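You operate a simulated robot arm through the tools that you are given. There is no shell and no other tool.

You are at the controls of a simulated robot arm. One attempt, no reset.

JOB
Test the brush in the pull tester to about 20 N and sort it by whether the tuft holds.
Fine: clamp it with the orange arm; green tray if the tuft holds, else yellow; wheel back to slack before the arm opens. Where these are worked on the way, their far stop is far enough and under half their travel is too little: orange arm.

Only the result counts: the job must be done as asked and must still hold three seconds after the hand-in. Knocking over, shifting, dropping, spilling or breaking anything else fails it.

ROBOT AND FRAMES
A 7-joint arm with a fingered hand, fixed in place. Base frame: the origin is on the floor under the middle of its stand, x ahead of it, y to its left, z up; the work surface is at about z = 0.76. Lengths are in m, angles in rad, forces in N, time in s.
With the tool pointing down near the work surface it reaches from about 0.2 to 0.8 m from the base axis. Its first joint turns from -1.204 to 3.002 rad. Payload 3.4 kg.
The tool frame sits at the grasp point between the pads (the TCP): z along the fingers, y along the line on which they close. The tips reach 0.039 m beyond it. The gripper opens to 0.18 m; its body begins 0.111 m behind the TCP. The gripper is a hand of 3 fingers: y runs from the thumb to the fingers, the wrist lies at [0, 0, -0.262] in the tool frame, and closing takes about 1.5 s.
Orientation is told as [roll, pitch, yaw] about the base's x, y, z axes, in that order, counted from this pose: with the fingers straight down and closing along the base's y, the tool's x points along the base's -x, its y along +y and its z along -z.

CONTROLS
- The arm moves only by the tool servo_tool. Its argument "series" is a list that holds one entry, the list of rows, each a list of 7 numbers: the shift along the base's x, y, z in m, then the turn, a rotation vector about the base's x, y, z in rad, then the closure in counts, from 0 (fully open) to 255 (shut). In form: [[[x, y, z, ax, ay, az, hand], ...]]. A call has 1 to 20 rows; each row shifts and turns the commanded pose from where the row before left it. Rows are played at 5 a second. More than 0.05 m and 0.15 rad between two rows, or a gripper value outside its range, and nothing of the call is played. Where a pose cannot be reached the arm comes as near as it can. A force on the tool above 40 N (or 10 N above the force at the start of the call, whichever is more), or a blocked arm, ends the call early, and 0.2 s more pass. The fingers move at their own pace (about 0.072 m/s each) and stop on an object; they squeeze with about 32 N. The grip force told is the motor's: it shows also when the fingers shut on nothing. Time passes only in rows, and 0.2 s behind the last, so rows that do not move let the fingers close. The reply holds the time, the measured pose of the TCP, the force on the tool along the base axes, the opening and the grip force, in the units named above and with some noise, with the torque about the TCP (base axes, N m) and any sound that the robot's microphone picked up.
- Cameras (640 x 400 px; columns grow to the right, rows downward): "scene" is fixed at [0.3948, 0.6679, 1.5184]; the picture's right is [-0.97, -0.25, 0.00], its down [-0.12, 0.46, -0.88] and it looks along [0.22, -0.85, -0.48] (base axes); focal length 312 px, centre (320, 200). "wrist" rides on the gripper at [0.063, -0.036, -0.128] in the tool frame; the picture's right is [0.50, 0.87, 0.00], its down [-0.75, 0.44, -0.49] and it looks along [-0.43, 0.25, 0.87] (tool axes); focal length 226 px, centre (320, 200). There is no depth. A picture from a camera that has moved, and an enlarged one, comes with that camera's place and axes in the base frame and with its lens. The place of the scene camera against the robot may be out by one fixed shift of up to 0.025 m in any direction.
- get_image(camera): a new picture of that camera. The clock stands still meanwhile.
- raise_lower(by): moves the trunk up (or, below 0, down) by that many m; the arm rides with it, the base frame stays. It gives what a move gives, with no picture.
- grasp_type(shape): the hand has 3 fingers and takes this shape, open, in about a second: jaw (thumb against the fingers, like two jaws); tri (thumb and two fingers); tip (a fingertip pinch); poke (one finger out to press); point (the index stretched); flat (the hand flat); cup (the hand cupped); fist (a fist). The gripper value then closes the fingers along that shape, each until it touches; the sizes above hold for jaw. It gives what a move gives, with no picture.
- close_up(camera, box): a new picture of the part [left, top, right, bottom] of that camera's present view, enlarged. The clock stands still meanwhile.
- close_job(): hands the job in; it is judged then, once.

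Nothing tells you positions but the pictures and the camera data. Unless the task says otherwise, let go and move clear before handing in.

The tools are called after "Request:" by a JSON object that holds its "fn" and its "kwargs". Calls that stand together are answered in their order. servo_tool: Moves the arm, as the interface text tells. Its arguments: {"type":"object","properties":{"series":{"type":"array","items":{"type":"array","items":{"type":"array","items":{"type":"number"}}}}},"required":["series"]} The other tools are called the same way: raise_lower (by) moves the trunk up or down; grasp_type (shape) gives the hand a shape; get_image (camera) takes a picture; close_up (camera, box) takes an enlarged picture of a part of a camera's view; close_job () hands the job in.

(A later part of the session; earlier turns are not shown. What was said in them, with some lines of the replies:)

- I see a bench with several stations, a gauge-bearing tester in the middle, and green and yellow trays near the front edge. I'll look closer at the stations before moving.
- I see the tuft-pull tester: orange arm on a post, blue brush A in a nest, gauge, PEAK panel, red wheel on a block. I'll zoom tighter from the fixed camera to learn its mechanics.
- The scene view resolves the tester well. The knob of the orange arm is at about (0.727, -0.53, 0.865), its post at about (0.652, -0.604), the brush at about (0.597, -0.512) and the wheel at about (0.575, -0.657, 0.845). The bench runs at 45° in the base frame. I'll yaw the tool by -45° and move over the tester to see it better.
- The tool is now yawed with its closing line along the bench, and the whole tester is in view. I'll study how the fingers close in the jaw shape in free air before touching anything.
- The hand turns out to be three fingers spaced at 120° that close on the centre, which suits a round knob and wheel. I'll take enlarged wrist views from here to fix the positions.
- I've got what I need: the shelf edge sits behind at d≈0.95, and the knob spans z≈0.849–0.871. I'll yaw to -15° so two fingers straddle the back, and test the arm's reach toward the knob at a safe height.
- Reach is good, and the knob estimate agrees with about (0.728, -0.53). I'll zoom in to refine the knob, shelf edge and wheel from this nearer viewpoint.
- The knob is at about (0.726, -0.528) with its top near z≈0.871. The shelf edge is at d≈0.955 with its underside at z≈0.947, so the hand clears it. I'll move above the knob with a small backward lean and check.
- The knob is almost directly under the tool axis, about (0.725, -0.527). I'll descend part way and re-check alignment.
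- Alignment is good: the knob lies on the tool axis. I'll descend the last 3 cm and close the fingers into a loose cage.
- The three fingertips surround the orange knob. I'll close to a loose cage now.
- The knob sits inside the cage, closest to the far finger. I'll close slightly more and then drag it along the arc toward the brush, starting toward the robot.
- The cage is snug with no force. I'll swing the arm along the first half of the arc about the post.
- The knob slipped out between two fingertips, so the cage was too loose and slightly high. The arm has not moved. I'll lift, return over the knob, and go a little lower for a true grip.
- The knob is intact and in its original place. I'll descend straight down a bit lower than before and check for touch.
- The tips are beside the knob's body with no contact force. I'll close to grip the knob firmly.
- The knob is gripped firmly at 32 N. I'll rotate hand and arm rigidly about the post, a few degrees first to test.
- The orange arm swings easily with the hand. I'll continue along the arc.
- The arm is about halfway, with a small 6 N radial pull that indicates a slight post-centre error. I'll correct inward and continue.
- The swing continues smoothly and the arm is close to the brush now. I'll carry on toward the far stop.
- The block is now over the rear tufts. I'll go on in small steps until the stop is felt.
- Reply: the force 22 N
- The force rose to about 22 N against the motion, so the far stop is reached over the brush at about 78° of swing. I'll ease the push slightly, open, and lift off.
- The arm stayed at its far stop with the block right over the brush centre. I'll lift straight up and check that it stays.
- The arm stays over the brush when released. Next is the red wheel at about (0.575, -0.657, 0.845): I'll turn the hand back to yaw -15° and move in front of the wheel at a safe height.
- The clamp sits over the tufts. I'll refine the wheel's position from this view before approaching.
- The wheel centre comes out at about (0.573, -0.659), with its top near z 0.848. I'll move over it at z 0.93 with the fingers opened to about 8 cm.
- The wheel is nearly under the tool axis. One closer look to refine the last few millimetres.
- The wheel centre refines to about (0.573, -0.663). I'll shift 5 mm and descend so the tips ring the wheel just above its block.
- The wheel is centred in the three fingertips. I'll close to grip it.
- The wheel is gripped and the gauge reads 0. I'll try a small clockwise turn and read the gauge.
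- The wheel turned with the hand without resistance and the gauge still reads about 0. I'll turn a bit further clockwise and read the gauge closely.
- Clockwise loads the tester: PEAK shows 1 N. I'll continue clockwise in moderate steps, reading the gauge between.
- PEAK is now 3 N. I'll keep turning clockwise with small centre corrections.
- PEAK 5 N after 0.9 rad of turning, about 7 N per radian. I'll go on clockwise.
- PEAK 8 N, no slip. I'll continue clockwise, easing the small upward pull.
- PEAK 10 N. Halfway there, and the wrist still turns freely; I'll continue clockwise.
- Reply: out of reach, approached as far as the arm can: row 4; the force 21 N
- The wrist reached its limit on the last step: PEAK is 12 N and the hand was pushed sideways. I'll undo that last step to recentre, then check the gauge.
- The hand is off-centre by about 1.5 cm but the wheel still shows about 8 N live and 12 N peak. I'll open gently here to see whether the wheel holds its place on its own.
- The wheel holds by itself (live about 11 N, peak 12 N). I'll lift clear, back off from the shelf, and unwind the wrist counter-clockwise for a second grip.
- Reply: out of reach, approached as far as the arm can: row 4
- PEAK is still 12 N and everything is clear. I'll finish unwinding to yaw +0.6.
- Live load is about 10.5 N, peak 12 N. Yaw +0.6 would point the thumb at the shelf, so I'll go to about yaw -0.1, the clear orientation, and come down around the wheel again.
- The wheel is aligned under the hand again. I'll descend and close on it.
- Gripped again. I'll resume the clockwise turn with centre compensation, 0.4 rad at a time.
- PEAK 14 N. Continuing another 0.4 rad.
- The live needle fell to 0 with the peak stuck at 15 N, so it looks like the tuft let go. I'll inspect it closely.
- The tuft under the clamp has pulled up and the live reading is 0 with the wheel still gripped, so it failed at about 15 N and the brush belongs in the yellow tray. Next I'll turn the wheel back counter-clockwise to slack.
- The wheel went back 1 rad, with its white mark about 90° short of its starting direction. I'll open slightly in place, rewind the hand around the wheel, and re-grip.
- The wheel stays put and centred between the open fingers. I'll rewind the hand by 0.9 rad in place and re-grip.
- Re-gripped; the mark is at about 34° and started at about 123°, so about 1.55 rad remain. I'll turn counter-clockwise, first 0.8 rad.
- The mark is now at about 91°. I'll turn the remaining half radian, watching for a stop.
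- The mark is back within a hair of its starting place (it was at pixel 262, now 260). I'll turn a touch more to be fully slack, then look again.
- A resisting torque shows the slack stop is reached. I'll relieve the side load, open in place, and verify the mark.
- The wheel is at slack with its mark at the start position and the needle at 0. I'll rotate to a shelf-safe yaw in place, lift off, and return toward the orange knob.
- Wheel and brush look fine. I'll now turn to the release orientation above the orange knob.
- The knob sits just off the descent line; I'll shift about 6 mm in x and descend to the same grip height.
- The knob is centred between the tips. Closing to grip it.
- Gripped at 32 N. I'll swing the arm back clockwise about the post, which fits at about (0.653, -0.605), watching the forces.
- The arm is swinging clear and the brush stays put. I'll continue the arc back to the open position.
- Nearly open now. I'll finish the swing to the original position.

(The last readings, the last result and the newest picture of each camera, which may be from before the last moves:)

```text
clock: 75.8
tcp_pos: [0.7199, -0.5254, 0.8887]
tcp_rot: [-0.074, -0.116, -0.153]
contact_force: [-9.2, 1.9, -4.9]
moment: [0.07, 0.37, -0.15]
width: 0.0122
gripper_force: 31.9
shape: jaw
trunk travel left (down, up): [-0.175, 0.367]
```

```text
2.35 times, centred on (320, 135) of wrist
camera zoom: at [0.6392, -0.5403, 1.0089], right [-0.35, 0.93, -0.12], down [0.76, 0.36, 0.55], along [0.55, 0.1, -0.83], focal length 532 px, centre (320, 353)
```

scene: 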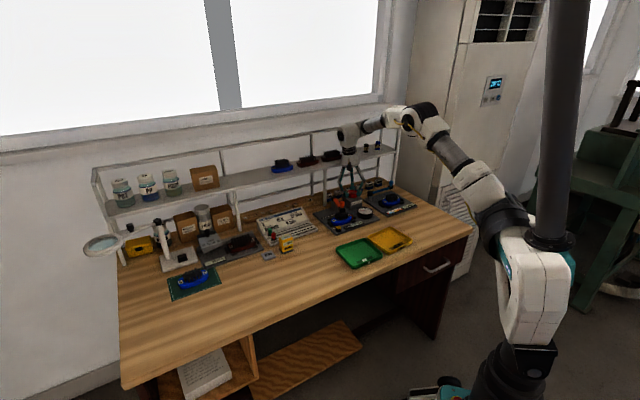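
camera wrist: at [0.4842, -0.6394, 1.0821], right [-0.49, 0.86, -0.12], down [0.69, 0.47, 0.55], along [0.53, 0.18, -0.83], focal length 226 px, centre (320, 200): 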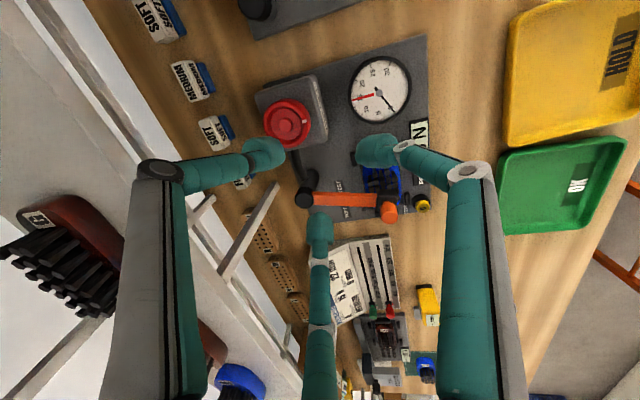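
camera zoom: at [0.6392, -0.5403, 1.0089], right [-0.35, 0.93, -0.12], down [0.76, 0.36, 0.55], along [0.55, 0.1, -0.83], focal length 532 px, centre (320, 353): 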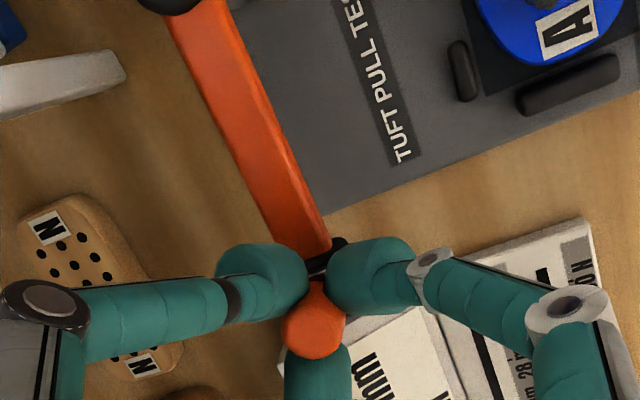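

The arm is back at its original open position (the block is at the same pixel as at the start). I'll release the knob and lift clear.

Request:
{"fn": "servo_tool", "kwargs": {"series": [[[-0.0015, 0.0003, 0, 0, 0, 0, 255], [0, 0, 0, 0, 0, 0, 225], [0, 0, 0, 0, 0, 0, 200], [0, 0, 0, 0, 0, 0, 180], [0, 0, 0, 0, 0, 0, 175], [0, 0, 0.02, 0, 0, 0, 175], [0, 0, 0.025, 0, 0, 0, 175], [0, 0, 0.025, 0, 0, 0, 175], [0, 0, 0, 0, 0, 0, 175]]]}}

Request:
{"fn": "close_up", "kwargs": {"camera": "scene", "box": [305, 170, 385, 230]}}

Request:
{"fn": "get_image", "kwargs": {"camera": "wrist"}}

```text
clock: 77.8
tcp_pos: [0.7212, -0.5238, 0.9572]
tcp_rot: [-0.072, -0.119, -0.152]
contact_force: [0.0, 0.0, -0.4]
moment: [0.01, -0.02, -0.01]
width: 0.0562
gripper_force: 0.1
shape: jaw
trunk travel left (down, up): [-0.175, 0.367]
```

```text
6.67 times, centred on (345, 200) of scene
camera zoom: at [0.3948, 0.6679, 1.5184], right [-0.97, -0.25, 0.0], down [-0.12, 0.46, -0.88], along [0.22, -0.85, -0.48], focal length 2081 px, centre (153, 200)
```

zoom: 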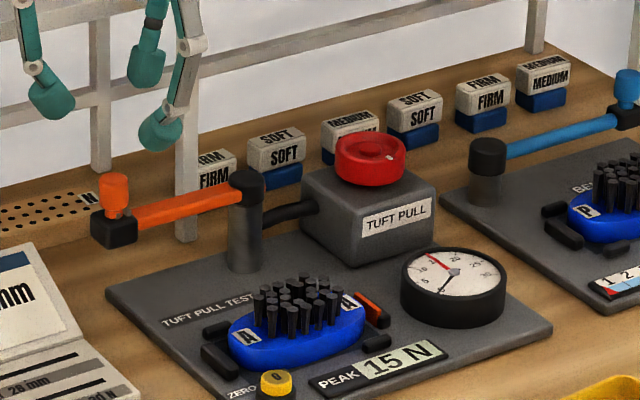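

```text
taken
camera wrist: at [0.6391, -0.54, 1.0783], right [-0.35, 0.93, -0.12], down [0.76, 0.36, 0.55], along [0.55, 0.1, -0.83], focal length 226 px, centre (320, 200)
```

wrist: 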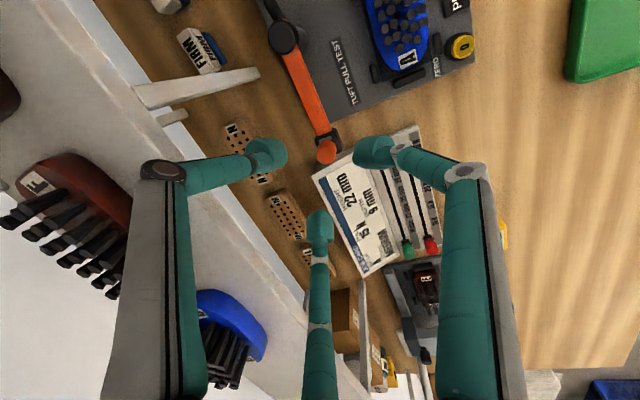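

The arm is open, the wheel slack, PEAK 15 N. Now the brush: I'll back away to free space and look at it closely while checking what the "tip" pinch shape looks like.

Request:
{"fn": "servo_tool", "kwargs": {"series": [[[-0.025, 0.025, 0.01, 0, 0, 0, 175], [-0.025, 0.025, 0.01, 0, 0, 0, 175], [-0.025, 0.025, 0.01, 0, 0, 0, 150], [-0.025, 0.025, 0.01, 0, 0, 0, 120], [-0.025, 0.025, 0, 0, 0, 0, 100], [0, 0, 0, 0, 0, 0, 100]]]}}

Request:
{"fn": "grasp_type", "kwargs": {"shape": "tip"}}

Request:
{"fn": "get_image", "kwargs": {"camera": "wrist"}}

Request:
{"fn": "close_up", "kwargs": {"camera": "scene", "box": [328, 206, 360, 230]}}

Request:
{"fn": "close_up", "kwargs": {"camera": "scene", "box": [270, 80, 400, 240]}}

```text
clock: 79.2
tcp_pos: [0.5936, -0.402, 0.9969]
tcp_rot: [-0.075, -0.12, -0.152]
contact_force: [0.5, -0.1, 0.7]
moment: [0.01, 0.0, 0.0]
width: 0.1091
gripper_force: 0.1
shape: jaw
trunk travel left (down, up): [-0.175, 0.367]
```

```text
clock: 80.1
tcp_pos: [0.5946, -0.4012, 0.9994]
tcp_rot: [-0.073, -0.12, -0.154]
contact_force: [-0.1, 0.1, -0.4]
moment: [-0.03, -0.03, 0.03]
width: 0.1802
gripper_force: 0.0
shape: tip
trunk travel left (down, up): [-0.175, 0.367]
```

```text
taken
camera wrist: at [0.5132, -0.4163, 1.1191], right [-0.35, 0.93, -0.12], down [0.76, 0.36, 0.55], along [0.55, 0.1, -0.83], focal length 226 px, centre (320, 200)
```

wrist: 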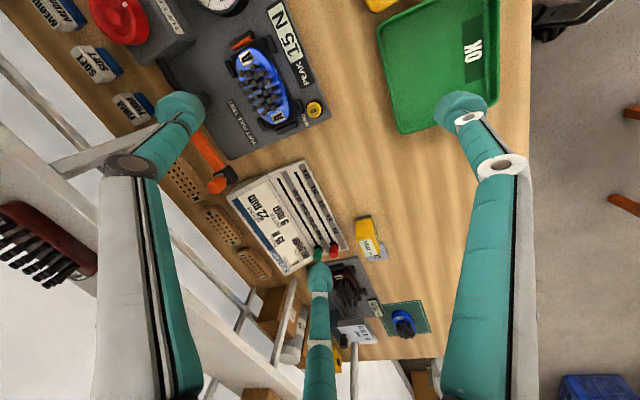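

```text
16.00 times, centred on (344, 218) of scene
camera zoom: at [0.3948, 0.6679, 1.5184], right [-0.97, -0.25, 0.0], down [-0.12, 0.46, -0.88], along [0.22, -0.85, -0.48], focal length 4994 px, centre (-64, -88)
```

zoom: 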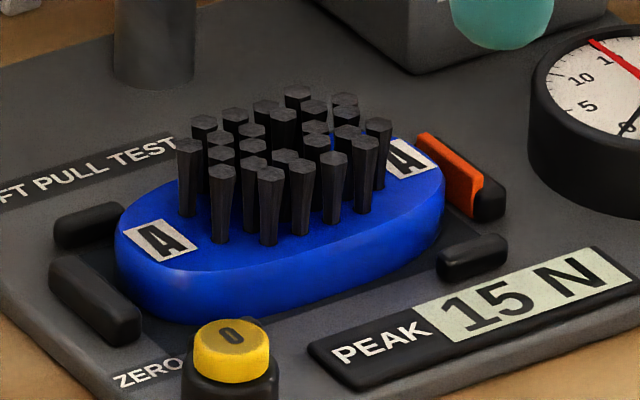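

```text
2.50 times, centred on (335, 160) of scene
camera zoom: at [0.3948, 0.6679, 1.5184], right [-0.97, -0.25, 0.0], down [-0.12, 0.46, -0.88], along [0.22, -0.85, -0.48], focal length 780 px, centre (282, 300)
```

zoom: 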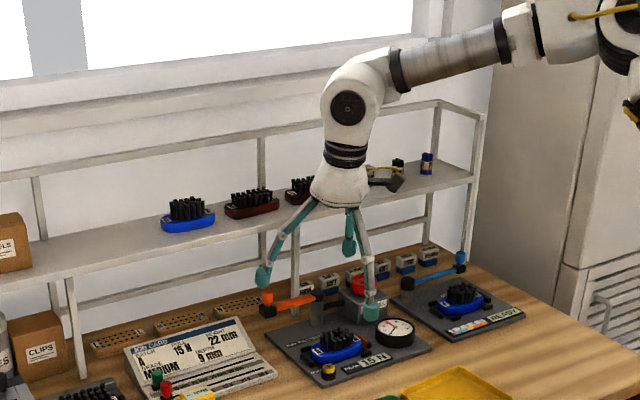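

The failed tuft stands proud of the others, confirming the result. I'll see which fingers the "tip" shape closes.

Request:
{"fn": "servo_tool", "kwargs": {"series": [[[0, 0, 0, 0, 0, 0, 170], [0, 0, 0, 0, 0, 0, 170], [0, 0, 0, 0, 0, 0, 170], [0, 0, 0, 0, 0, 0, 170], [0, 0, 0, 0, 0, 0, 170], [0, 0, 0, 0, 0, 0, 170], [0, 0, 0, 0, 0, 0, 170]]]}}

Request:
{"fn": "get_image", "kwargs": {"camera": "wrist"}}

Request:
{"fn": "close_up", "kwargs": {"camera": "scene", "box": [310, 130, 370, 210]}}

```text
clock: 81.7
tcp_pos: [0.5943, -0.4011, 0.999]
tcp_rot: [-0.073, -0.121, -0.15]
contact_force: [0.5, 0.2, -0.1]
moment: [0.01, -0.01, 0.01]
width: 0.0602
gripper_force: 0.1
shape: tip
trunk travel left (down, up): [-0.175, 0.367]
```

```text
taken
camera wrist: at [0.5132, -0.4163, 1.1192], right [-0.35, 0.93, -0.12], down [0.76, 0.36, 0.55], along [0.55, 0.1, -0.83], focal length 226 px, centre (320, 200)
```

wrist: 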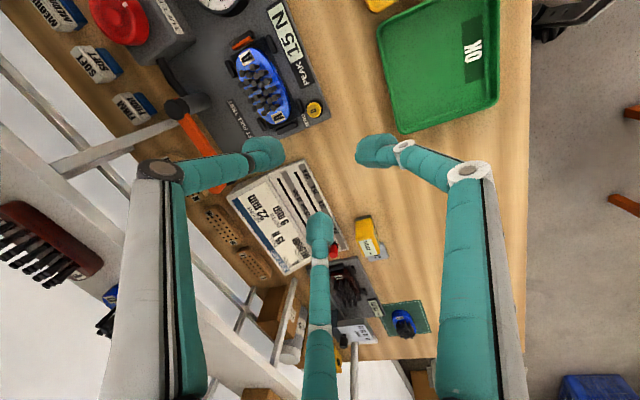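

```text
5.00 times, centred on (340, 170) of scene
camera zoom: at [0.3948, 0.6679, 1.5184], right [-0.97, -0.25, 0.0], down [-0.12, 0.46, -0.88], along [0.22, -0.85, -0.48], focal length 1561 px, centre (220, 350)
```

zoom: 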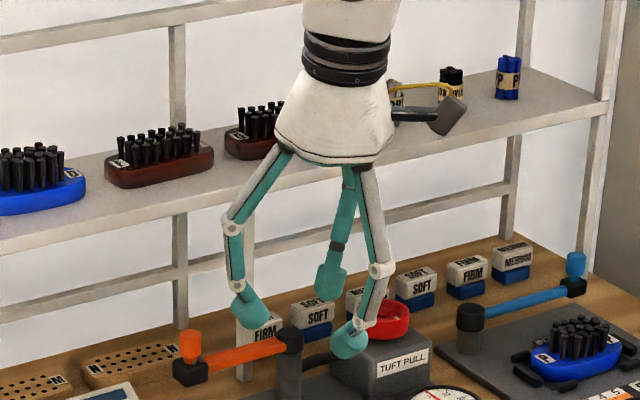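

All hand shapes close symmetrically, so I'll use the jaw shape over the brush, gripping around the tuft bundle just above the body to stay clear of the nest pads. First I'll straighten the tool vertical and hover over the brush centre at about (0.598, -0.511).

Request:
{"fn": "grasp_type", "kwargs": {"shape": "jaw"}}

Request:
{"fn": "servo_tool", "kwargs": {"series": [[[0.001, -0.022, -0.01, 0.0437, 0.0545, 0, 110], [0.001, -0.022, -0.01, 0.0437, 0.0545, 0, 120], [0.001, -0.022, -0.01, 0, 0, -0.055, 120], [0.001, -0.022, -0.01, 0, 0, -0.055, 120], [0, -0.022, -0.01, 0, 0, 0, 120], [0, 0, 0, 0, 0, 0, 120], [0, 0, 0, 0, 0, 0, 120]]]}}

Request:
{"fn": "get_image", "kwargs": {"camera": "wrist"}}

Request:
{"fn": "close_up", "kwargs": {"camera": "scene", "box": [310, 150, 390, 235]}}

```text
clock: 82.6
tcp_pos: [0.5945, -0.4015, 0.9988]
tcp_rot: [-0.073, -0.121, -0.152]
contact_force: [0.5, 0.2, 0.7]
moment: [0.0, 0.02, 0.01]
width: 0.1798
gripper_force: 0.0
shape: jaw
trunk travel left (down, up): [-0.175, 0.367]
```

```text
clock: 84.2
tcp_pos: [0.6, -0.5091, 0.9484]
tcp_rot: [-0.005, 0.0, -0.265]
contact_force: [-1.4, -0.4, -0.7]
moment: [-0.02, -0.02, 0.03]
width: 0.0958
gripper_force: 0.0
shape: jaw
trunk travel left (down, up): [-0.175, 0.367]
```

```text
taken
camera wrist: at [0.5293, -0.5292, 1.0755], right [-0.26, 0.97, 0.0], down [0.84, 0.22, 0.49], along [0.47, 0.12, -0.87], focal length 226 px, centre (320, 200)
```

wrist: 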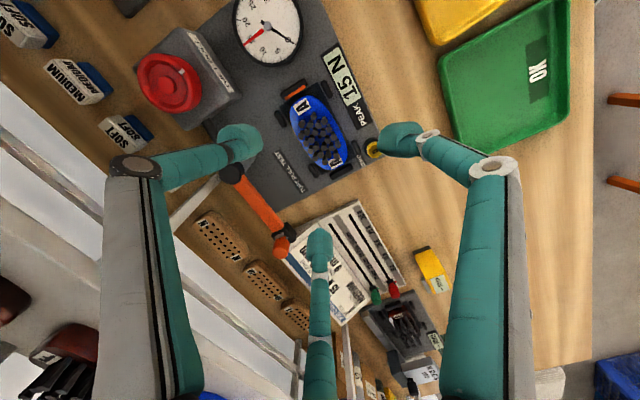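

```text
4.71 times, centred on (350, 192) of scene
camera zoom: at [0.3948, 0.6679, 1.5184], right [-0.97, -0.25, 0.0], down [-0.12, 0.46, -0.88], along [0.22, -0.85, -0.48], focal length 1469 px, centre (179, 235)
```

zoom: 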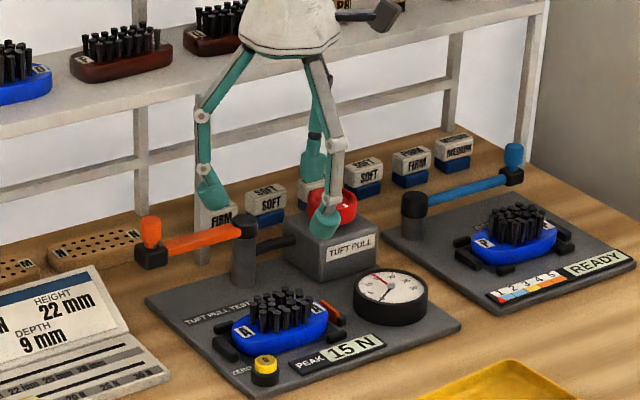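

The brush is almost on the tool axis. A close look to centre on the tuft bundle precisely.

Request:
{"fn": "close_up", "kwargs": {"camera": "wrist", "box": [270, 75, 370, 180]}}

Request:
{"fn": "close_up", "kwargs": {"camera": "wrist", "box": [400, 0, 600, 140]}}

```text
3.81 times, centred on (320, 128) of wrist
camera zoom: at [0.5293, -0.5292, 1.0755], right [-0.26, 0.97, 0.0], down [0.84, 0.22, 0.49], along [0.47, 0.12, -0.87], focal length 861 px, centre (320, 476)
```

zoom: 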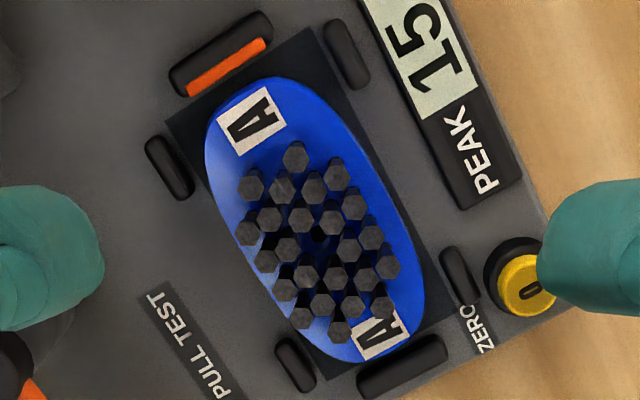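

```text
2.86 times, centred on (500, 70) of wrist
camera zoom: at [0.5293, -0.5292, 1.0755], right [-0.26, 0.97, 0.0], down [0.84, 0.22, 0.49], along [0.47, 0.12, -0.87], focal length 646 px, centre (-194, 571)
```

zoom: 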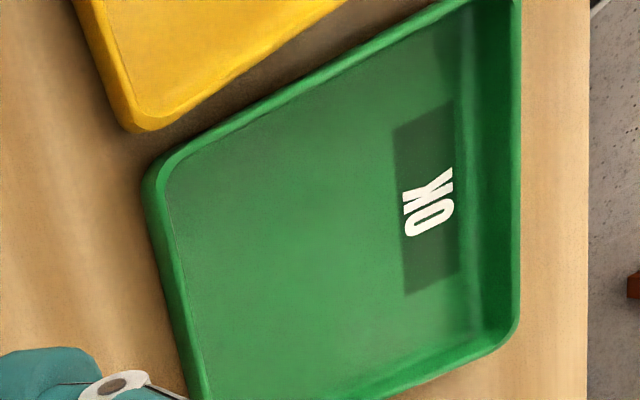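

The bundle centre is at (0.597, -0.512), and the pulled tuft leaves a hole in the middle. I'll descend around the bundle in steps.

Request:
{"fn": "servo_tool", "kwargs": {"series": [[[-0.003, -0.003, -0.02, 0, 0, 0, 128], [0, 0, -0.025, 0, 0, 0, 128], [0, 0, -0.025, 0, 0, 0, 128], [0, 0, -0.025, 0, 0, 0, 128], [0, 0, 0, 0, 0, 0, 128]]]}}

Request:
{"fn": "close_up", "kwargs": {"camera": "wrist", "box": [200, 60, 440, 240]}}

Request:
{"fn": "close_up", "kwargs": {"camera": "scene", "box": [315, 190, 375, 235]}}

```text
clock: 85.4
tcp_pos: [0.5947, -0.514, 0.8536]
tcp_rot: [-0.003, 0.0, -0.266]
contact_force: [0.5, 0.2, -0.5]
moment: [0.0, 0.02, -0.01]
width: 0.0903
gripper_force: 0.0
shape: jaw
trunk travel left (down, up): [-0.175, 0.367]
```

```text
2.22 times, centred on (320, 150) of wrist
camera zoom: at [0.5253, -0.5317, 0.98], right [-0.25, 0.97, 0.0], down [0.84, 0.22, 0.49], along [0.48, 0.12, -0.87], focal length 502 px, centre (320, 311)
```

zoom: 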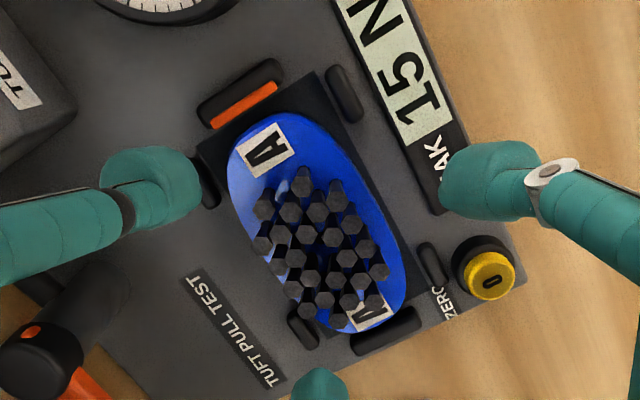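

```text
8.89 times, centred on (345, 212) of scene
camera zoom: at [0.3948, 0.6679, 1.5184], right [-0.97, -0.25, 0.0], down [-0.12, 0.46, -0.88], along [0.22, -0.85, -0.48], focal length 2775 px, centre (98, 89)
```

zoom: 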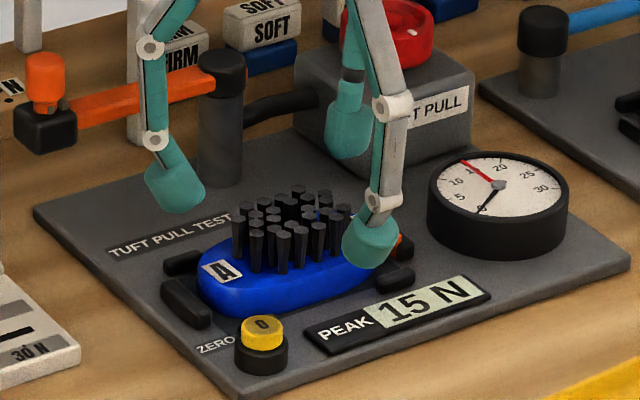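

The bundle is well centred between the fingertips. I'll go down the last 2 cm, keeping above the nest pads, and check for contact.

Request:
{"fn": "servo_tool", "kwargs": {"series": [[[0.001, 0.001, -0.012, 0, 0, 0, 128], [0, 0, -0.008, 0, 0, 0, 128], [0, 0, 0, 0, 0, 0, 128]]]}}

Request:
{"fn": "close_up", "kwargs": {"camera": "scene", "box": [322, 195, 370, 231]}}

Request:
{"fn": "close_up", "kwargs": {"camera": "wrist", "box": [200, 60, 440, 240]}}

```text
clock: 86.2
tcp_pos: [0.5964, -0.5128, 0.8319]
tcp_rot: [-0.005, -0.001, -0.265]
contact_force: [0.3, -0.1, 0.2]
moment: [-0.03, -0.01, 0.0]
width: 0.0901
gripper_force: 0.1
shape: jaw
trunk travel left (down, up): [-0.175, 0.367]
```

```text
11.11 times, centred on (346, 213) of scene
camera zoom: at [0.3948, 0.6679, 1.5184], right [-0.97, -0.25, 0.0], down [-0.12, 0.46, -0.88], along [0.22, -0.85, -0.48], focal length 3468 px, centre (31, 56)
```

zoom: 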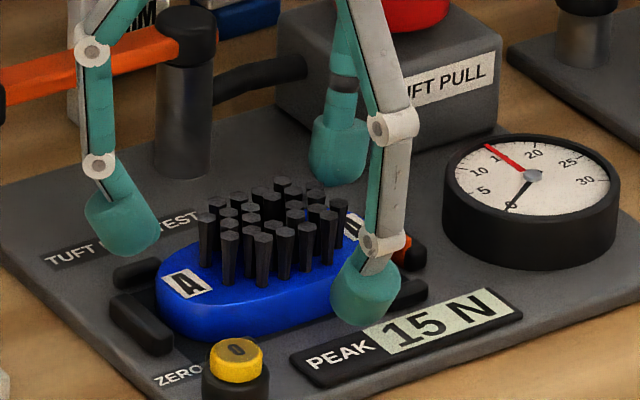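

```text
2.22 times, centred on (320, 150) of wrist
camera zoom: at [0.5267, -0.5308, 0.9597], right [-0.26, 0.97, 0.0], down [0.84, 0.22, 0.49], along [0.47, 0.12, -0.87], focal length 502 px, centre (320, 311)
```

zoom: 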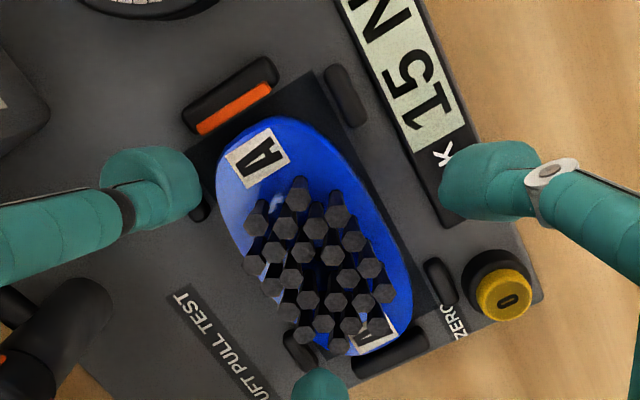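

Tip ends are level with the brush top and clear of the pads. I'll rise 2 mm and close gently on the tuft bundle.

Request:
{"fn": "servo_tool", "kwargs": {"series": [[[0.0005, 0.0005, 0.002, 0, 0, 0, 140], [0, 0, 0, 0, 0, 0, 155], [0, 0, 0, 0, 0, 0, 170], [0, 0, 0, 0, 0, 0, 185], [0, 0, 0, 0, 0, 0, 200], [0, 0, 0, 0, 0, 0, 200], [0, 0, 0, 0, 0, 0, 200]]]}}

Request:
{"fn": "close_up", "kwargs": {"camera": "scene", "box": [322, 195, 370, 231]}}

Request:
{"fn": "close_up", "kwargs": {"camera": "wrist", "box": [200, 60, 440, 240]}}

```text
clock: 87.8
tcp_pos: [0.5972, -0.5122, 0.8344]
tcp_rot: [-0.004, 0.0, -0.266]
contact_force: [-0.5, -0.4, 0.1]
moment: [-0.03, 0.01, 0.02]
width: 0.0561
gripper_force: 31.7
shape: jaw
trunk travel left (down, up): [-0.175, 0.367]
```

```text
11.11 times, centred on (346, 213) of scene
camera zoom: at [0.3948, 0.6679, 1.5184], right [-0.97, -0.25, 0.0], down [-0.12, 0.46, -0.88], along [0.22, -0.85, -0.48], focal length 3468 px, centre (31, 56)
```

zoom: 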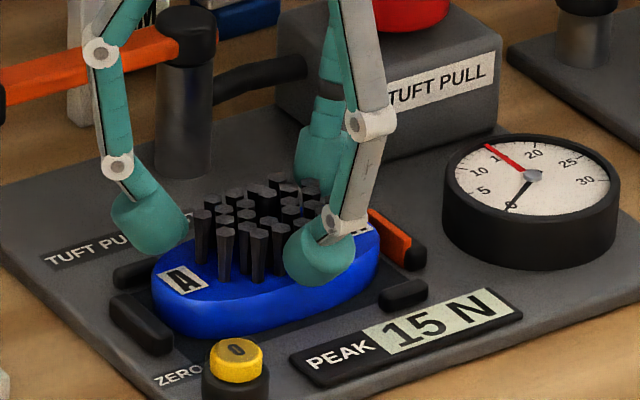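

```text
2.22 times, centred on (320, 150) of wrist
camera zoom: at [0.5273, -0.5303, 0.9619], right [-0.26, 0.97, 0.0], down [0.84, 0.22, 0.49], along [0.47, 0.12, -0.87], focal length 502 px, centre (320, 311)
```

zoom: 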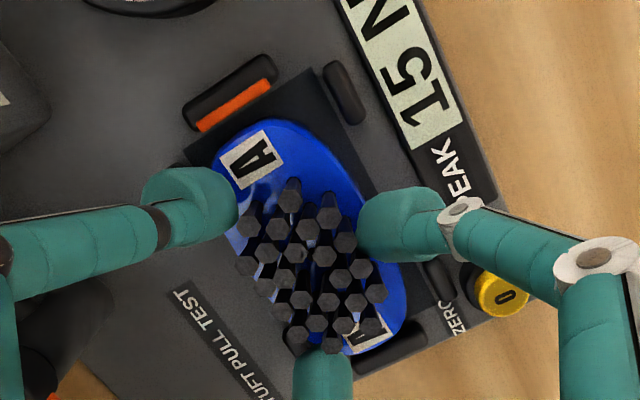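

The fingers have closed with 32 N on the tuft bundle at about 5.6 cm opening. I'll keep full closure and try a slow 1 cm lift.

Request:
{"fn": "servo_tool", "kwargs": {"series": [[[0, 0, 0, 0, 0, 0, 255], [0, 0, 0, 0, 0, 0, 255], [0, 0, 0.003, 0, 0, 0, 255], [0, 0, 0.003, 0, 0, 0, 255], [0, 0, 0.004, 0, 0, 0, 255], [0, 0, 0, 0, 0, 0, 255]]]}}

Request:
{"fn": "close_up", "kwargs": {"camera": "scene", "box": [322, 195, 370, 231]}}

Request:
{"fn": "close_up", "kwargs": {"camera": "wrist", "box": [200, 60, 440, 240]}}

```text
clock: 89.2
tcp_pos: [0.5971, -0.5118, 0.8446]
tcp_rot: [-0.001, 0.001, -0.266]
contact_force: [0.7, -0.1, -0.6]
moment: [0.0, -0.03, -0.03]
width: 0.0562
gripper_force: 32.2
shape: jaw
trunk travel left (down, up): [-0.175, 0.367]
```

```text
11.11 times, centred on (346, 213) of scene
camera zoom: at [0.3948, 0.6679, 1.5184], right [-0.97, -0.25, 0.0], down [-0.12, 0.46, -0.88], along [0.22, -0.85, -0.48], focal length 3468 px, centre (31, 56)
```

zoom: 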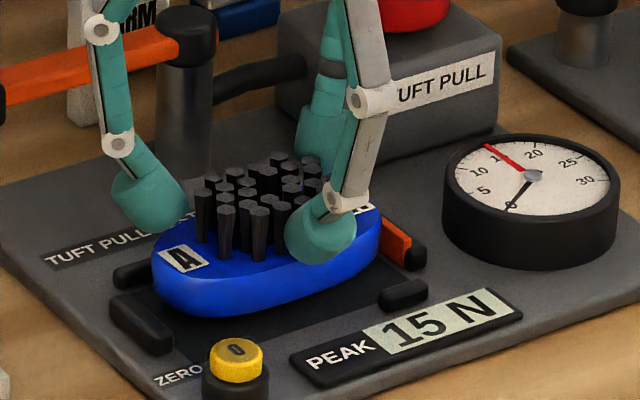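

```text
2.22 times, centred on (320, 150) of wrist
camera zoom: at [0.5273, -0.5305, 0.972], right [-0.26, 0.97, 0.0], down [0.84, 0.22, 0.49], along [0.47, 0.12, -0.87], focal length 502 px, centre (320, 311)
```

zoom: 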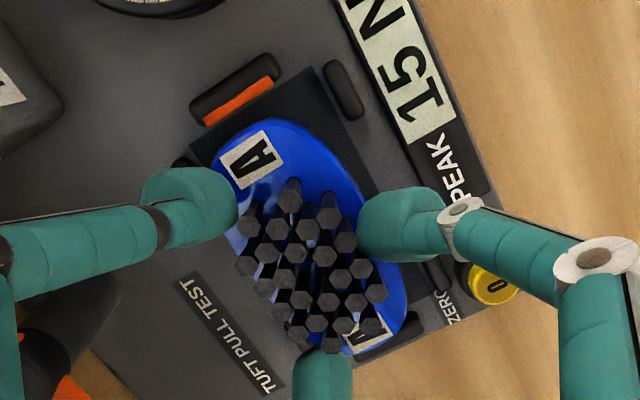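

The brush rises rigidly with the hand. I'll lift it well clear of the nest and check the hold.

Request:
{"fn": "servo_tool", "kwargs": {"series": [[[0, 0, 0.01, 0, 0, 0, 255], [0, 0, 0.015, 0, 0, 0, 255], [0, 0, 0.02, 0, 0, 0, 255], [0, 0, 0.02, 0, 0, 0, 255], [0, 0, 0.02, 0, 0, 0, 255], [0, 0, 0, 0, 0, 0, 255]]]}}

Request:
{"fn": "close_up", "kwargs": {"camera": "wrist", "box": [200, 60, 440, 240]}}

Request:
{"fn": "close_up", "kwargs": {"camera": "scene", "box": [310, 170, 410, 250]}}

```text
clock: 90.6
tcp_pos: [0.5967, -0.5121, 0.9296]
tcp_rot: [-0.003, 0.001, -0.265]
contact_force: [-0.4, -0.4, -0.2]
moment: [0.0, 0.01, -0.02]
width: 0.056
gripper_force: 32.2
shape: jaw
trunk travel left (down, up): [-0.175, 0.367]
```

```text
2.22 times, centred on (320, 150) of wrist
camera zoom: at [0.5271, -0.5296, 1.0571], right [-0.26, 0.97, 0.0], down [0.84, 0.22, 0.49], along [0.47, 0.12, -0.87], focal length 502 px, centre (320, 311)
```

zoom: 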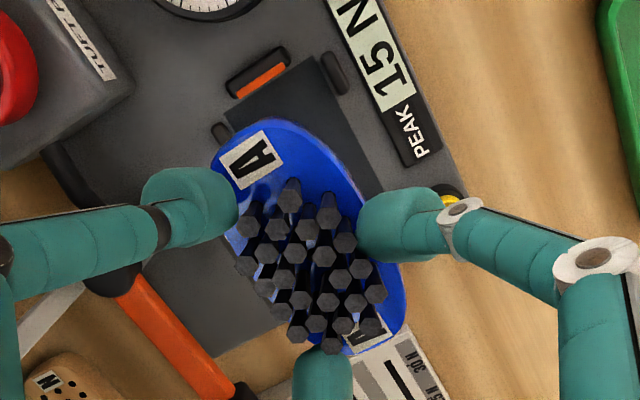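

```text
5.00 times, centred on (360, 210) of scene
camera zoom: at [0.3948, 0.6679, 1.5184], right [-0.97, -0.25, 0.0], down [-0.12, 0.46, -0.88], along [0.22, -0.85, -0.48], focal length 1561 px, centre (120, 150)
```

zoom: 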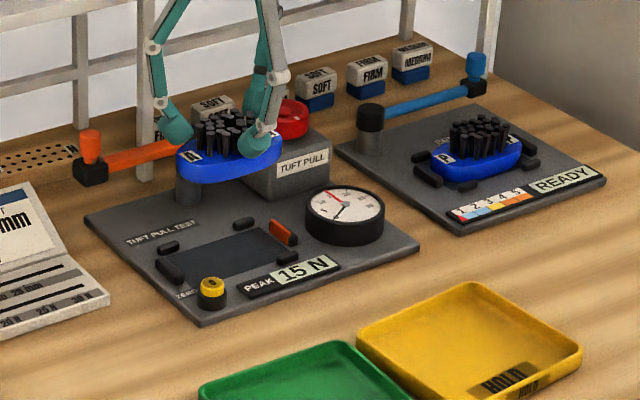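

The nest is empty and the brush is held securely. I'll carry it to above the yellow tray.

Request:
{"fn": "servo_tool", "kwargs": {"series": [[[-0.02, 0.01, 0, 0, 0, 0, 255], [-0.025, 0.0115, 0, 0, 0, 0, 255], [-0.025, 0.0115, 0, 0, 0, 0, 255], [-0.025, 0.0115, 0, 0, 0, 0, 255], [-0.025, 0.0115, 0, 0, 0, 0, 255], [-0.025, 0.0115, 0, 0, 0, 0, 255], [-0.025, 0.0115, 0, 0, 0, 0, 255], [-0.0207, 0.0096, 0, 0, 0, 0, 255], [-0.02, 0.009, 0, 0, 0, 0, 255], [0, 0, 0, 0, 0, 0, 255], [0, 0, 0, 0, 0, 0, 255]]]}}

Request:
{"fn": "get_image", "kwargs": {"camera": "wrist"}}

Request:
{"fn": "close_up", "kwargs": {"camera": "scene", "box": [320, 170, 440, 275]}}

```text
clock: 93.0
tcp_pos: [0.3861, -0.4145, 0.9323]
tcp_rot: [-0.003, 0.0, -0.264]
contact_force: [0.4, 0.3, 0.1]
moment: [0.06, 0.0, 0.01]
width: 0.0557
gripper_force: 31.9
shape: jaw
trunk travel left (down, up): [-0.175, 0.367]
```

```text
taken
camera wrist: at [0.3162, -0.4325, 1.0577], right [-0.26, 0.97, 0.0], down [0.84, 0.22, 0.49], along [0.47, 0.12, -0.87], focal length 226 px, centre (320, 200)
```

wrist: 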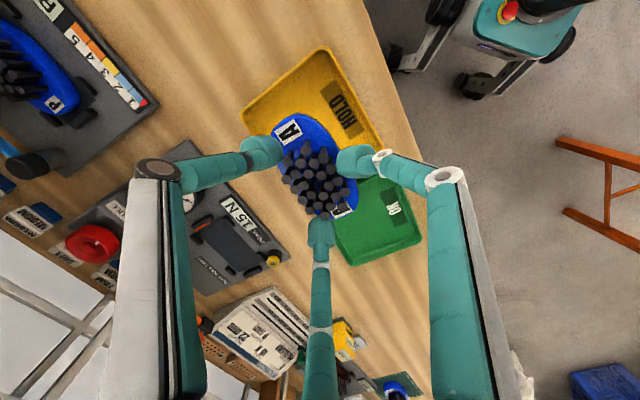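

```text
3.81 times, centred on (380, 222) of scene
camera zoom: at [0.3948, 0.6679, 1.5184], right [-0.97, -0.25, 0.0], down [-0.12, 0.46, -0.88], along [0.22, -0.85, -0.48], focal length 1189 px, centre (91, 114)
```

zoom: 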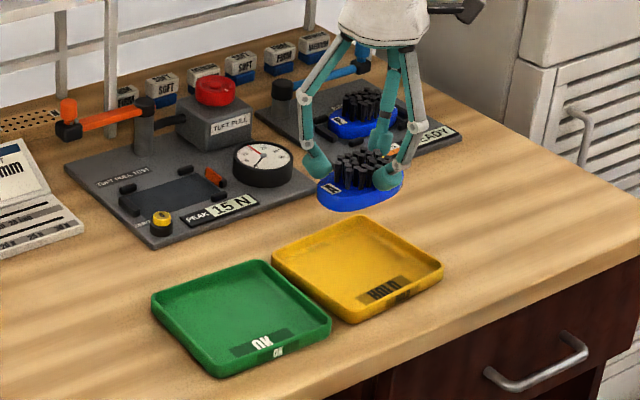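

The brush hangs centred over the yellow tray, whose centre is at about (0.384, -0.420). I'll lower it toward the floor of the tray.

Request:
{"fn": "servo_tool", "kwargs": {"series": [[[0, 0, -0.02, 0, 0, 0, 255], [0, 0, -0.02, 0, 0, 0, 255], [0, 0, -0.02, 0, 0, 0, 255], [0, 0, -0.015, 0, 0, 0, 255], [0, 0, -0.01, 0, 0, 0, 255], [0, 0, -0.006, 0, 0, 0, 255], [0, 0, 0, 0, 0, 0, 255]]]}}

Request:
{"fn": "close_up", "kwargs": {"camera": "scene", "box": [345, 205, 425, 270]}}

Request:
{"fn": "close_up", "kwargs": {"camera": "wrist", "box": [200, 20, 440, 220]}}

```text
clock: 94.6
tcp_pos: [0.3872, -0.4141, 0.8393]
tcp_rot: [-0.004, 0.0, -0.265]
contact_force: [-0.7, -0.5, -0.8]
moment: [-0.01, 0.01, 0.01]
width: 0.0558
gripper_force: 32.1
shape: jaw
trunk travel left (down, up): [-0.175, 0.367]
```

```text
6.15 times, centred on (385, 238) of scene
camera zoom: at [0.3948, 0.6679, 1.5184], right [-0.97, -0.25, 0.0], down [-0.12, 0.46, -0.88], along [0.22, -0.85, -0.48], focal length 1921 px, centre (-80, -31)
```

zoom: 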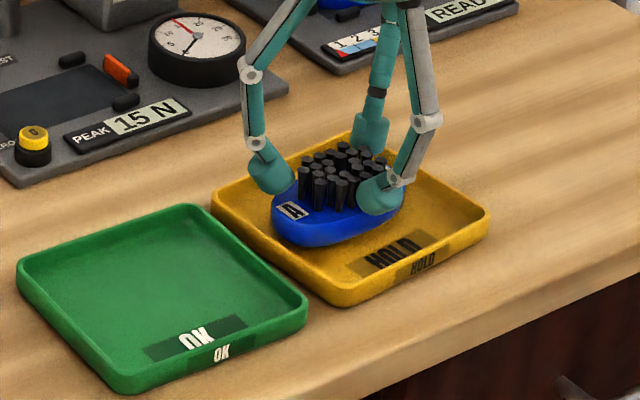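

```text
2.00 times, centred on (320, 120) of wrist
camera zoom: at [0.3167, -0.4322, 0.9661], right [-0.26, 0.97, 0.0], down [0.84, 0.22, 0.49], along [0.47, 0.12, -0.87], focal length 452 px, centre (320, 360)
```

zoom: 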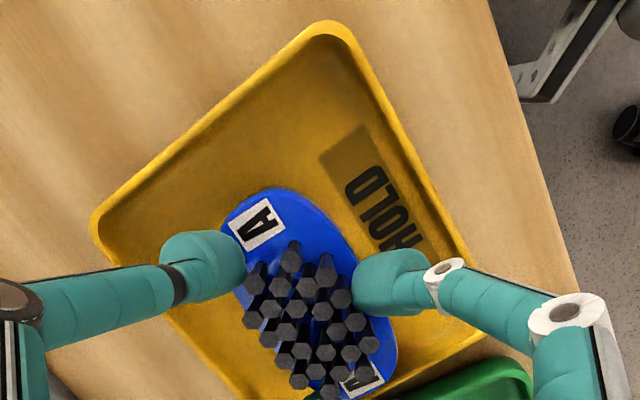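

The brush is about a centimetre too far toward the green tray side. I'll shift it to the tray's middle before setting it down.

Request:
{"fn": "servo_tool", "kwargs": {"series": [[[-0.001, -0.006, 0.002, 0, 0, 0, 255], [-0.001, -0.006, 0, 0, 0, 0, 255], [0, 0, 0, 0, 0, 0, 255]]]}}

Request:
{"fn": "close_up", "kwargs": {"camera": "scene", "box": [355, 210, 415, 260]}}

Request:
{"fn": "close_up", "kwargs": {"camera": "wrist", "box": [200, 20, 440, 220]}}

```text
clock: 95.4
tcp_pos: [0.3844, -0.425, 0.8428]
tcp_rot: [-0.003, -0.002, -0.265]
contact_force: [-0.3, -0.8, -0.2]
moment: [0.02, 0.02, 0.0]
width: 0.0557
gripper_force: 31.7
shape: jaw
trunk travel left (down, up): [-0.175, 0.367]
```

```text
8.00 times, centred on (385, 235) of scene
camera zoom: at [0.3948, 0.6679, 1.5184], right [-0.97, -0.25, 0.0], down [-0.12, 0.46, -0.88], along [0.22, -0.85, -0.48], focal length 2497 px, centre (-200, -80)
```

zoom: 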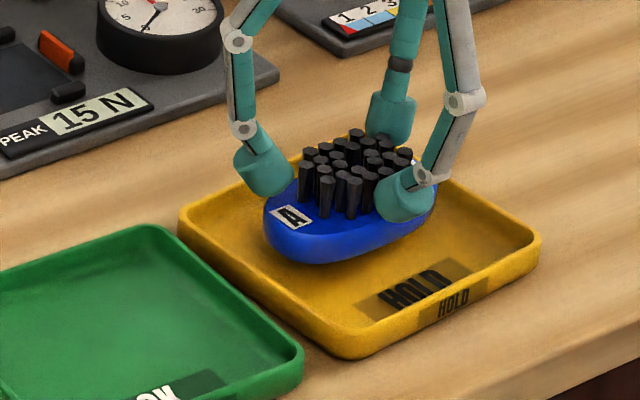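

```text
2.00 times, centred on (320, 120) of wrist
camera zoom: at [0.3145, -0.4442, 0.9684], right [-0.26, 0.97, 0.0], down [0.84, 0.22, 0.49], along [0.47, 0.12, -0.87], focal length 452 px, centre (320, 360)
```

zoom: 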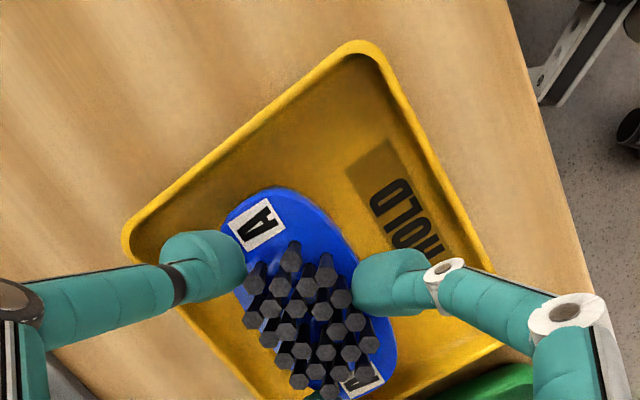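

Now it sits centrally over the tray floor. I'll lower gently until the floor takes it.

Request:
{"fn": "servo_tool", "kwargs": {"series": [[[0, 0, -0.008, 0, 0, 0, 255], [0, 0, -0.004, 0, 0, 0, 255], [0, 0, -0.002, 0, 0, 0, 255], [0, 0, 0, 0, 0, 0, 255]]]}}

Request:
{"fn": "close_up", "kwargs": {"camera": "scene", "box": [355, 210, 415, 260]}}

```text
clock: 96.4
tcp_pos: [0.3841, -0.4266, 0.8296]
tcp_rot: [-0.003, 0.0, -0.265]
contact_force: [-0.3, 0.3, 4.3]
moment: [-0.12, -0.01, -0.02]
width: 0.0556
gripper_force: 32.2
shape: jaw
trunk travel left (down, up): [-0.175, 0.367]
```

```text
8.00 times, centred on (385, 235) of scene
camera zoom: at [0.3948, 0.6679, 1.5184], right [-0.97, -0.25, 0.0], down [-0.12, 0.46, -0.88], along [0.22, -0.85, -0.48], focal length 2497 px, centre (-200, -80)
```

zoom: 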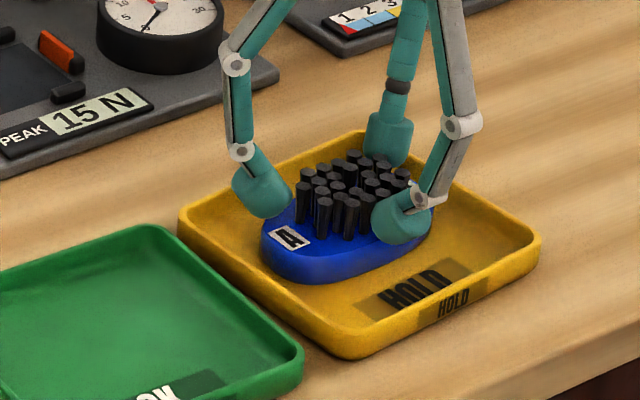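

The floor has taken the brush (4 N contact). I'll open the fingers slowly and check it stays.

Request:
{"fn": "servo_tool", "kwargs": {"series": [[[0, 0, 0, 0, 0, 0, 180], [0, 0, 0, 0, 0, 0, 165], [0, 0, 0, 0, 0, 0, 155], [0, 0, 0, 0, 0, 0, 145], [0, 0, 0, 0, 0, 0, 135], [0, 0, 0, 0, 0, 0, 130], [0, 0, 0, 0, 0, 0, 130]]]}}

Request:
{"fn": "close_up", "kwargs": {"camera": "scene", "box": [355, 210, 415, 260]}}

Request:
{"fn": "close_up", "kwargs": {"camera": "wrist", "box": [200, 20, 440, 220]}}

```text
clock: 98.0
tcp_pos: [0.3837, -0.4267, 0.8277]
tcp_rot: [-0.004, 0.001, -0.265]
contact_force: [0.0, -0.4, -0.7]
moment: [0.01, 0.01, 0.0]
width: 0.0876
gripper_force: 0.0
shape: jaw
trunk travel left (down, up): [-0.175, 0.367]
```

```text
8.00 times, centred on (385, 235) of scene
camera zoom: at [0.3948, 0.6679, 1.5184], right [-0.97, -0.25, 0.0], down [-0.12, 0.46, -0.88], along [0.22, -0.85, -0.48], focal length 2497 px, centre (-200, -80)
```

zoom: 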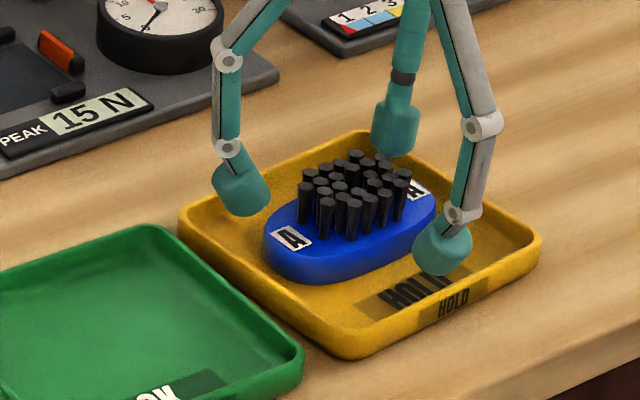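

```text
2.00 times, centred on (320, 120) of wrist
camera zoom: at [0.3144, -0.4444, 0.9547], right [-0.26, 0.97, 0.0], down [0.84, 0.22, 0.49], along [0.47, 0.12, -0.87], focal length 452 px, centre (320, 360)
```

zoom: 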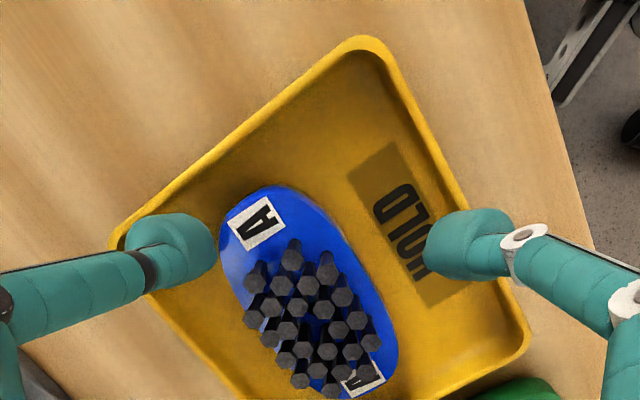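

The brush rests flat inside the yellow tray. I'll lift straight up and clear, then check everything.

Request:
{"fn": "servo_tool", "kwargs": {"series": [[[0, 0, 0.02, 0, 0, 0, 130], [0, 0, 0.03, 0, 0, 0, 130], [0, 0, 0.04, 0, 0, 0, 130], [0, 0, 0.04, 0, 0, 0, 130], [0, 0, 0.04, 0, 0, 0, 130], [-0.02, 0.02, 0.04, 0, 0, 0, 130], [-0.02, 0.02, 0.04, 0, 0, 0, 130], [0, 0, 0, 0, 0, 0, 130], [0, 0, 0, 0, 0, 0, 130]]]}}

Request:
{"fn": "get_image", "kwargs": {"camera": "scene"}}

Request:
{"fn": "close_up", "kwargs": {"camera": "scene", "box": [300, 160, 440, 270]}}

Request:
{"fn": "close_up", "kwargs": {"camera": "scene", "box": [305, 180, 375, 232]}}

Request:
{"fn": "close_up", "kwargs": {"camera": "scene", "box": [335, 185, 385, 216]}}

```text
clock: 100.0
tcp_pos: [0.3437, -0.3865, 1.0789]
tcp_rot: [-0.004, 0.001, -0.266]
contact_force: [0.5, -0.3, 0.5]
moment: [0.01, 0.01, -0.01]
width: 0.0878
gripper_force: 0.0
shape: jaw
trunk travel left (down, up): [-0.175, 0.367]
```

```text
taken
```

scene: 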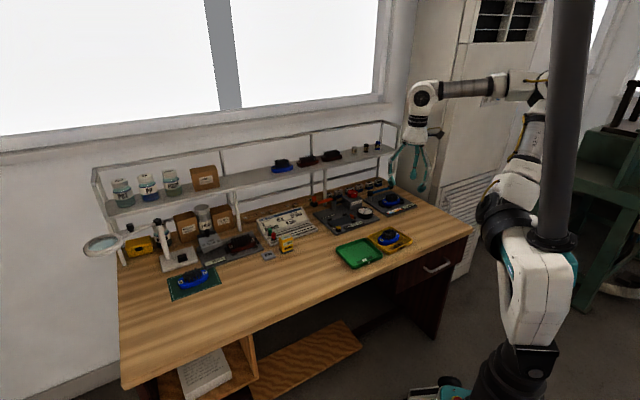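

```text
3.64 times, centred on (370, 215) of scene
camera zoom: at [0.3948, 0.6679, 1.5184], right [-0.97, -0.25, 0.0], down [-0.12, 0.46, -0.88], along [0.22, -0.85, -0.48], focal length 1135 px, centre (138, 146)
```

zoom: 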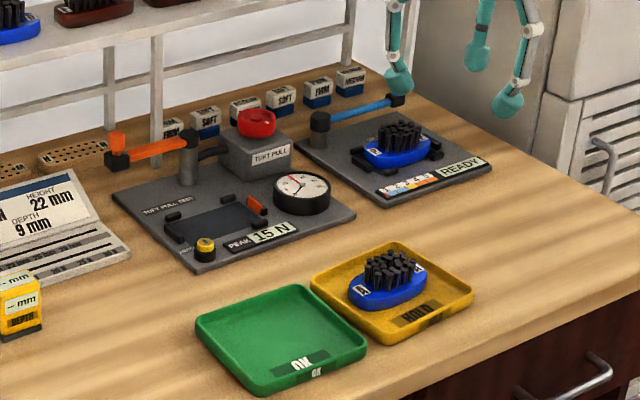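

```text
7.69 times, centred on (340, 206) of scene
camera zoom: at [0.3948, 0.6679, 1.5184], right [-0.97, -0.25, 0.0], down [-0.12, 0.46, -0.88], along [0.22, -0.85, -0.48], focal length 2401 px, centre (166, 154)
```

zoom: 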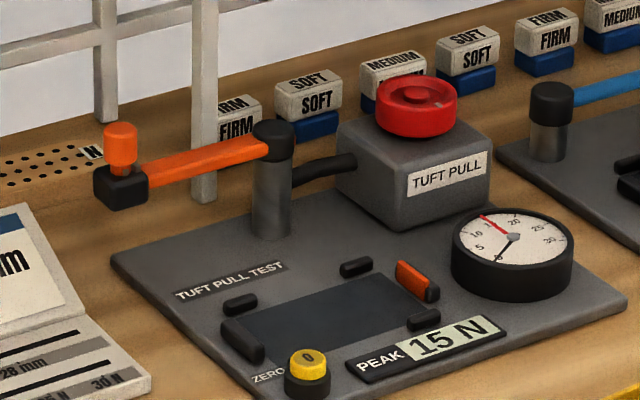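

```text
12.80 times, centred on (360, 200) of scene
camera zoom: at [0.3948, 0.6679, 1.5184], right [-0.97, -0.25, 0.0], down [-0.12, 0.46, -0.88], along [0.22, -0.85, -0.48], focal length 3996 px, centre (-192, 194)
```

zoom: 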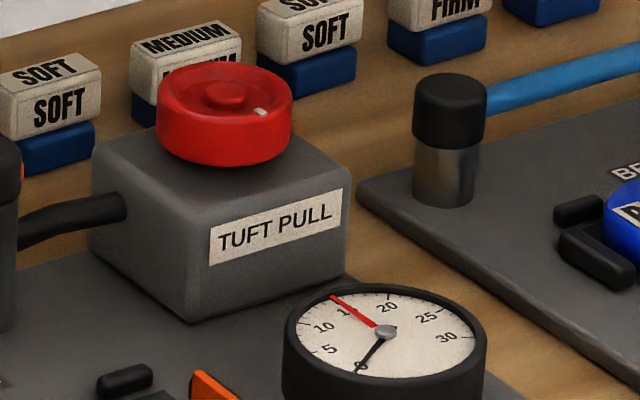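

The brush is in the yellow tray because its tuft let go at about 15 N. The wheel is back at slack, the orange arm is open as it was at the start, and nothing else has moved. The hand is clear, so I'm handing in.

Request:
{"fn": "close_job", "kwargs": {}}

```text
The job is handed in.
```

The brush failed the pull test, so I put it in the yellow tray. Its tuft let go at about 15 N, before the pull could reach 20 N.

- **Clamp:** I swung the orange arm to its far stop over the brush before pulling.
- **Pull:** I turned the wheel up in two grips. The live needle then dropped to 0 with PEAK stopped at 15 N. Afterwards the brush had a gap where the tested tuft had been.
- **Slack:** I turned the wheel back until I felt its stop and its mark was back where it started. Only then did I open the orange arm.
- **Placement:** The brush is lying flat inside the yellow tray, and the hand is clear of it. The last pictures showed nothing else moved.

The job is handed in. I have not seen the result of the check.
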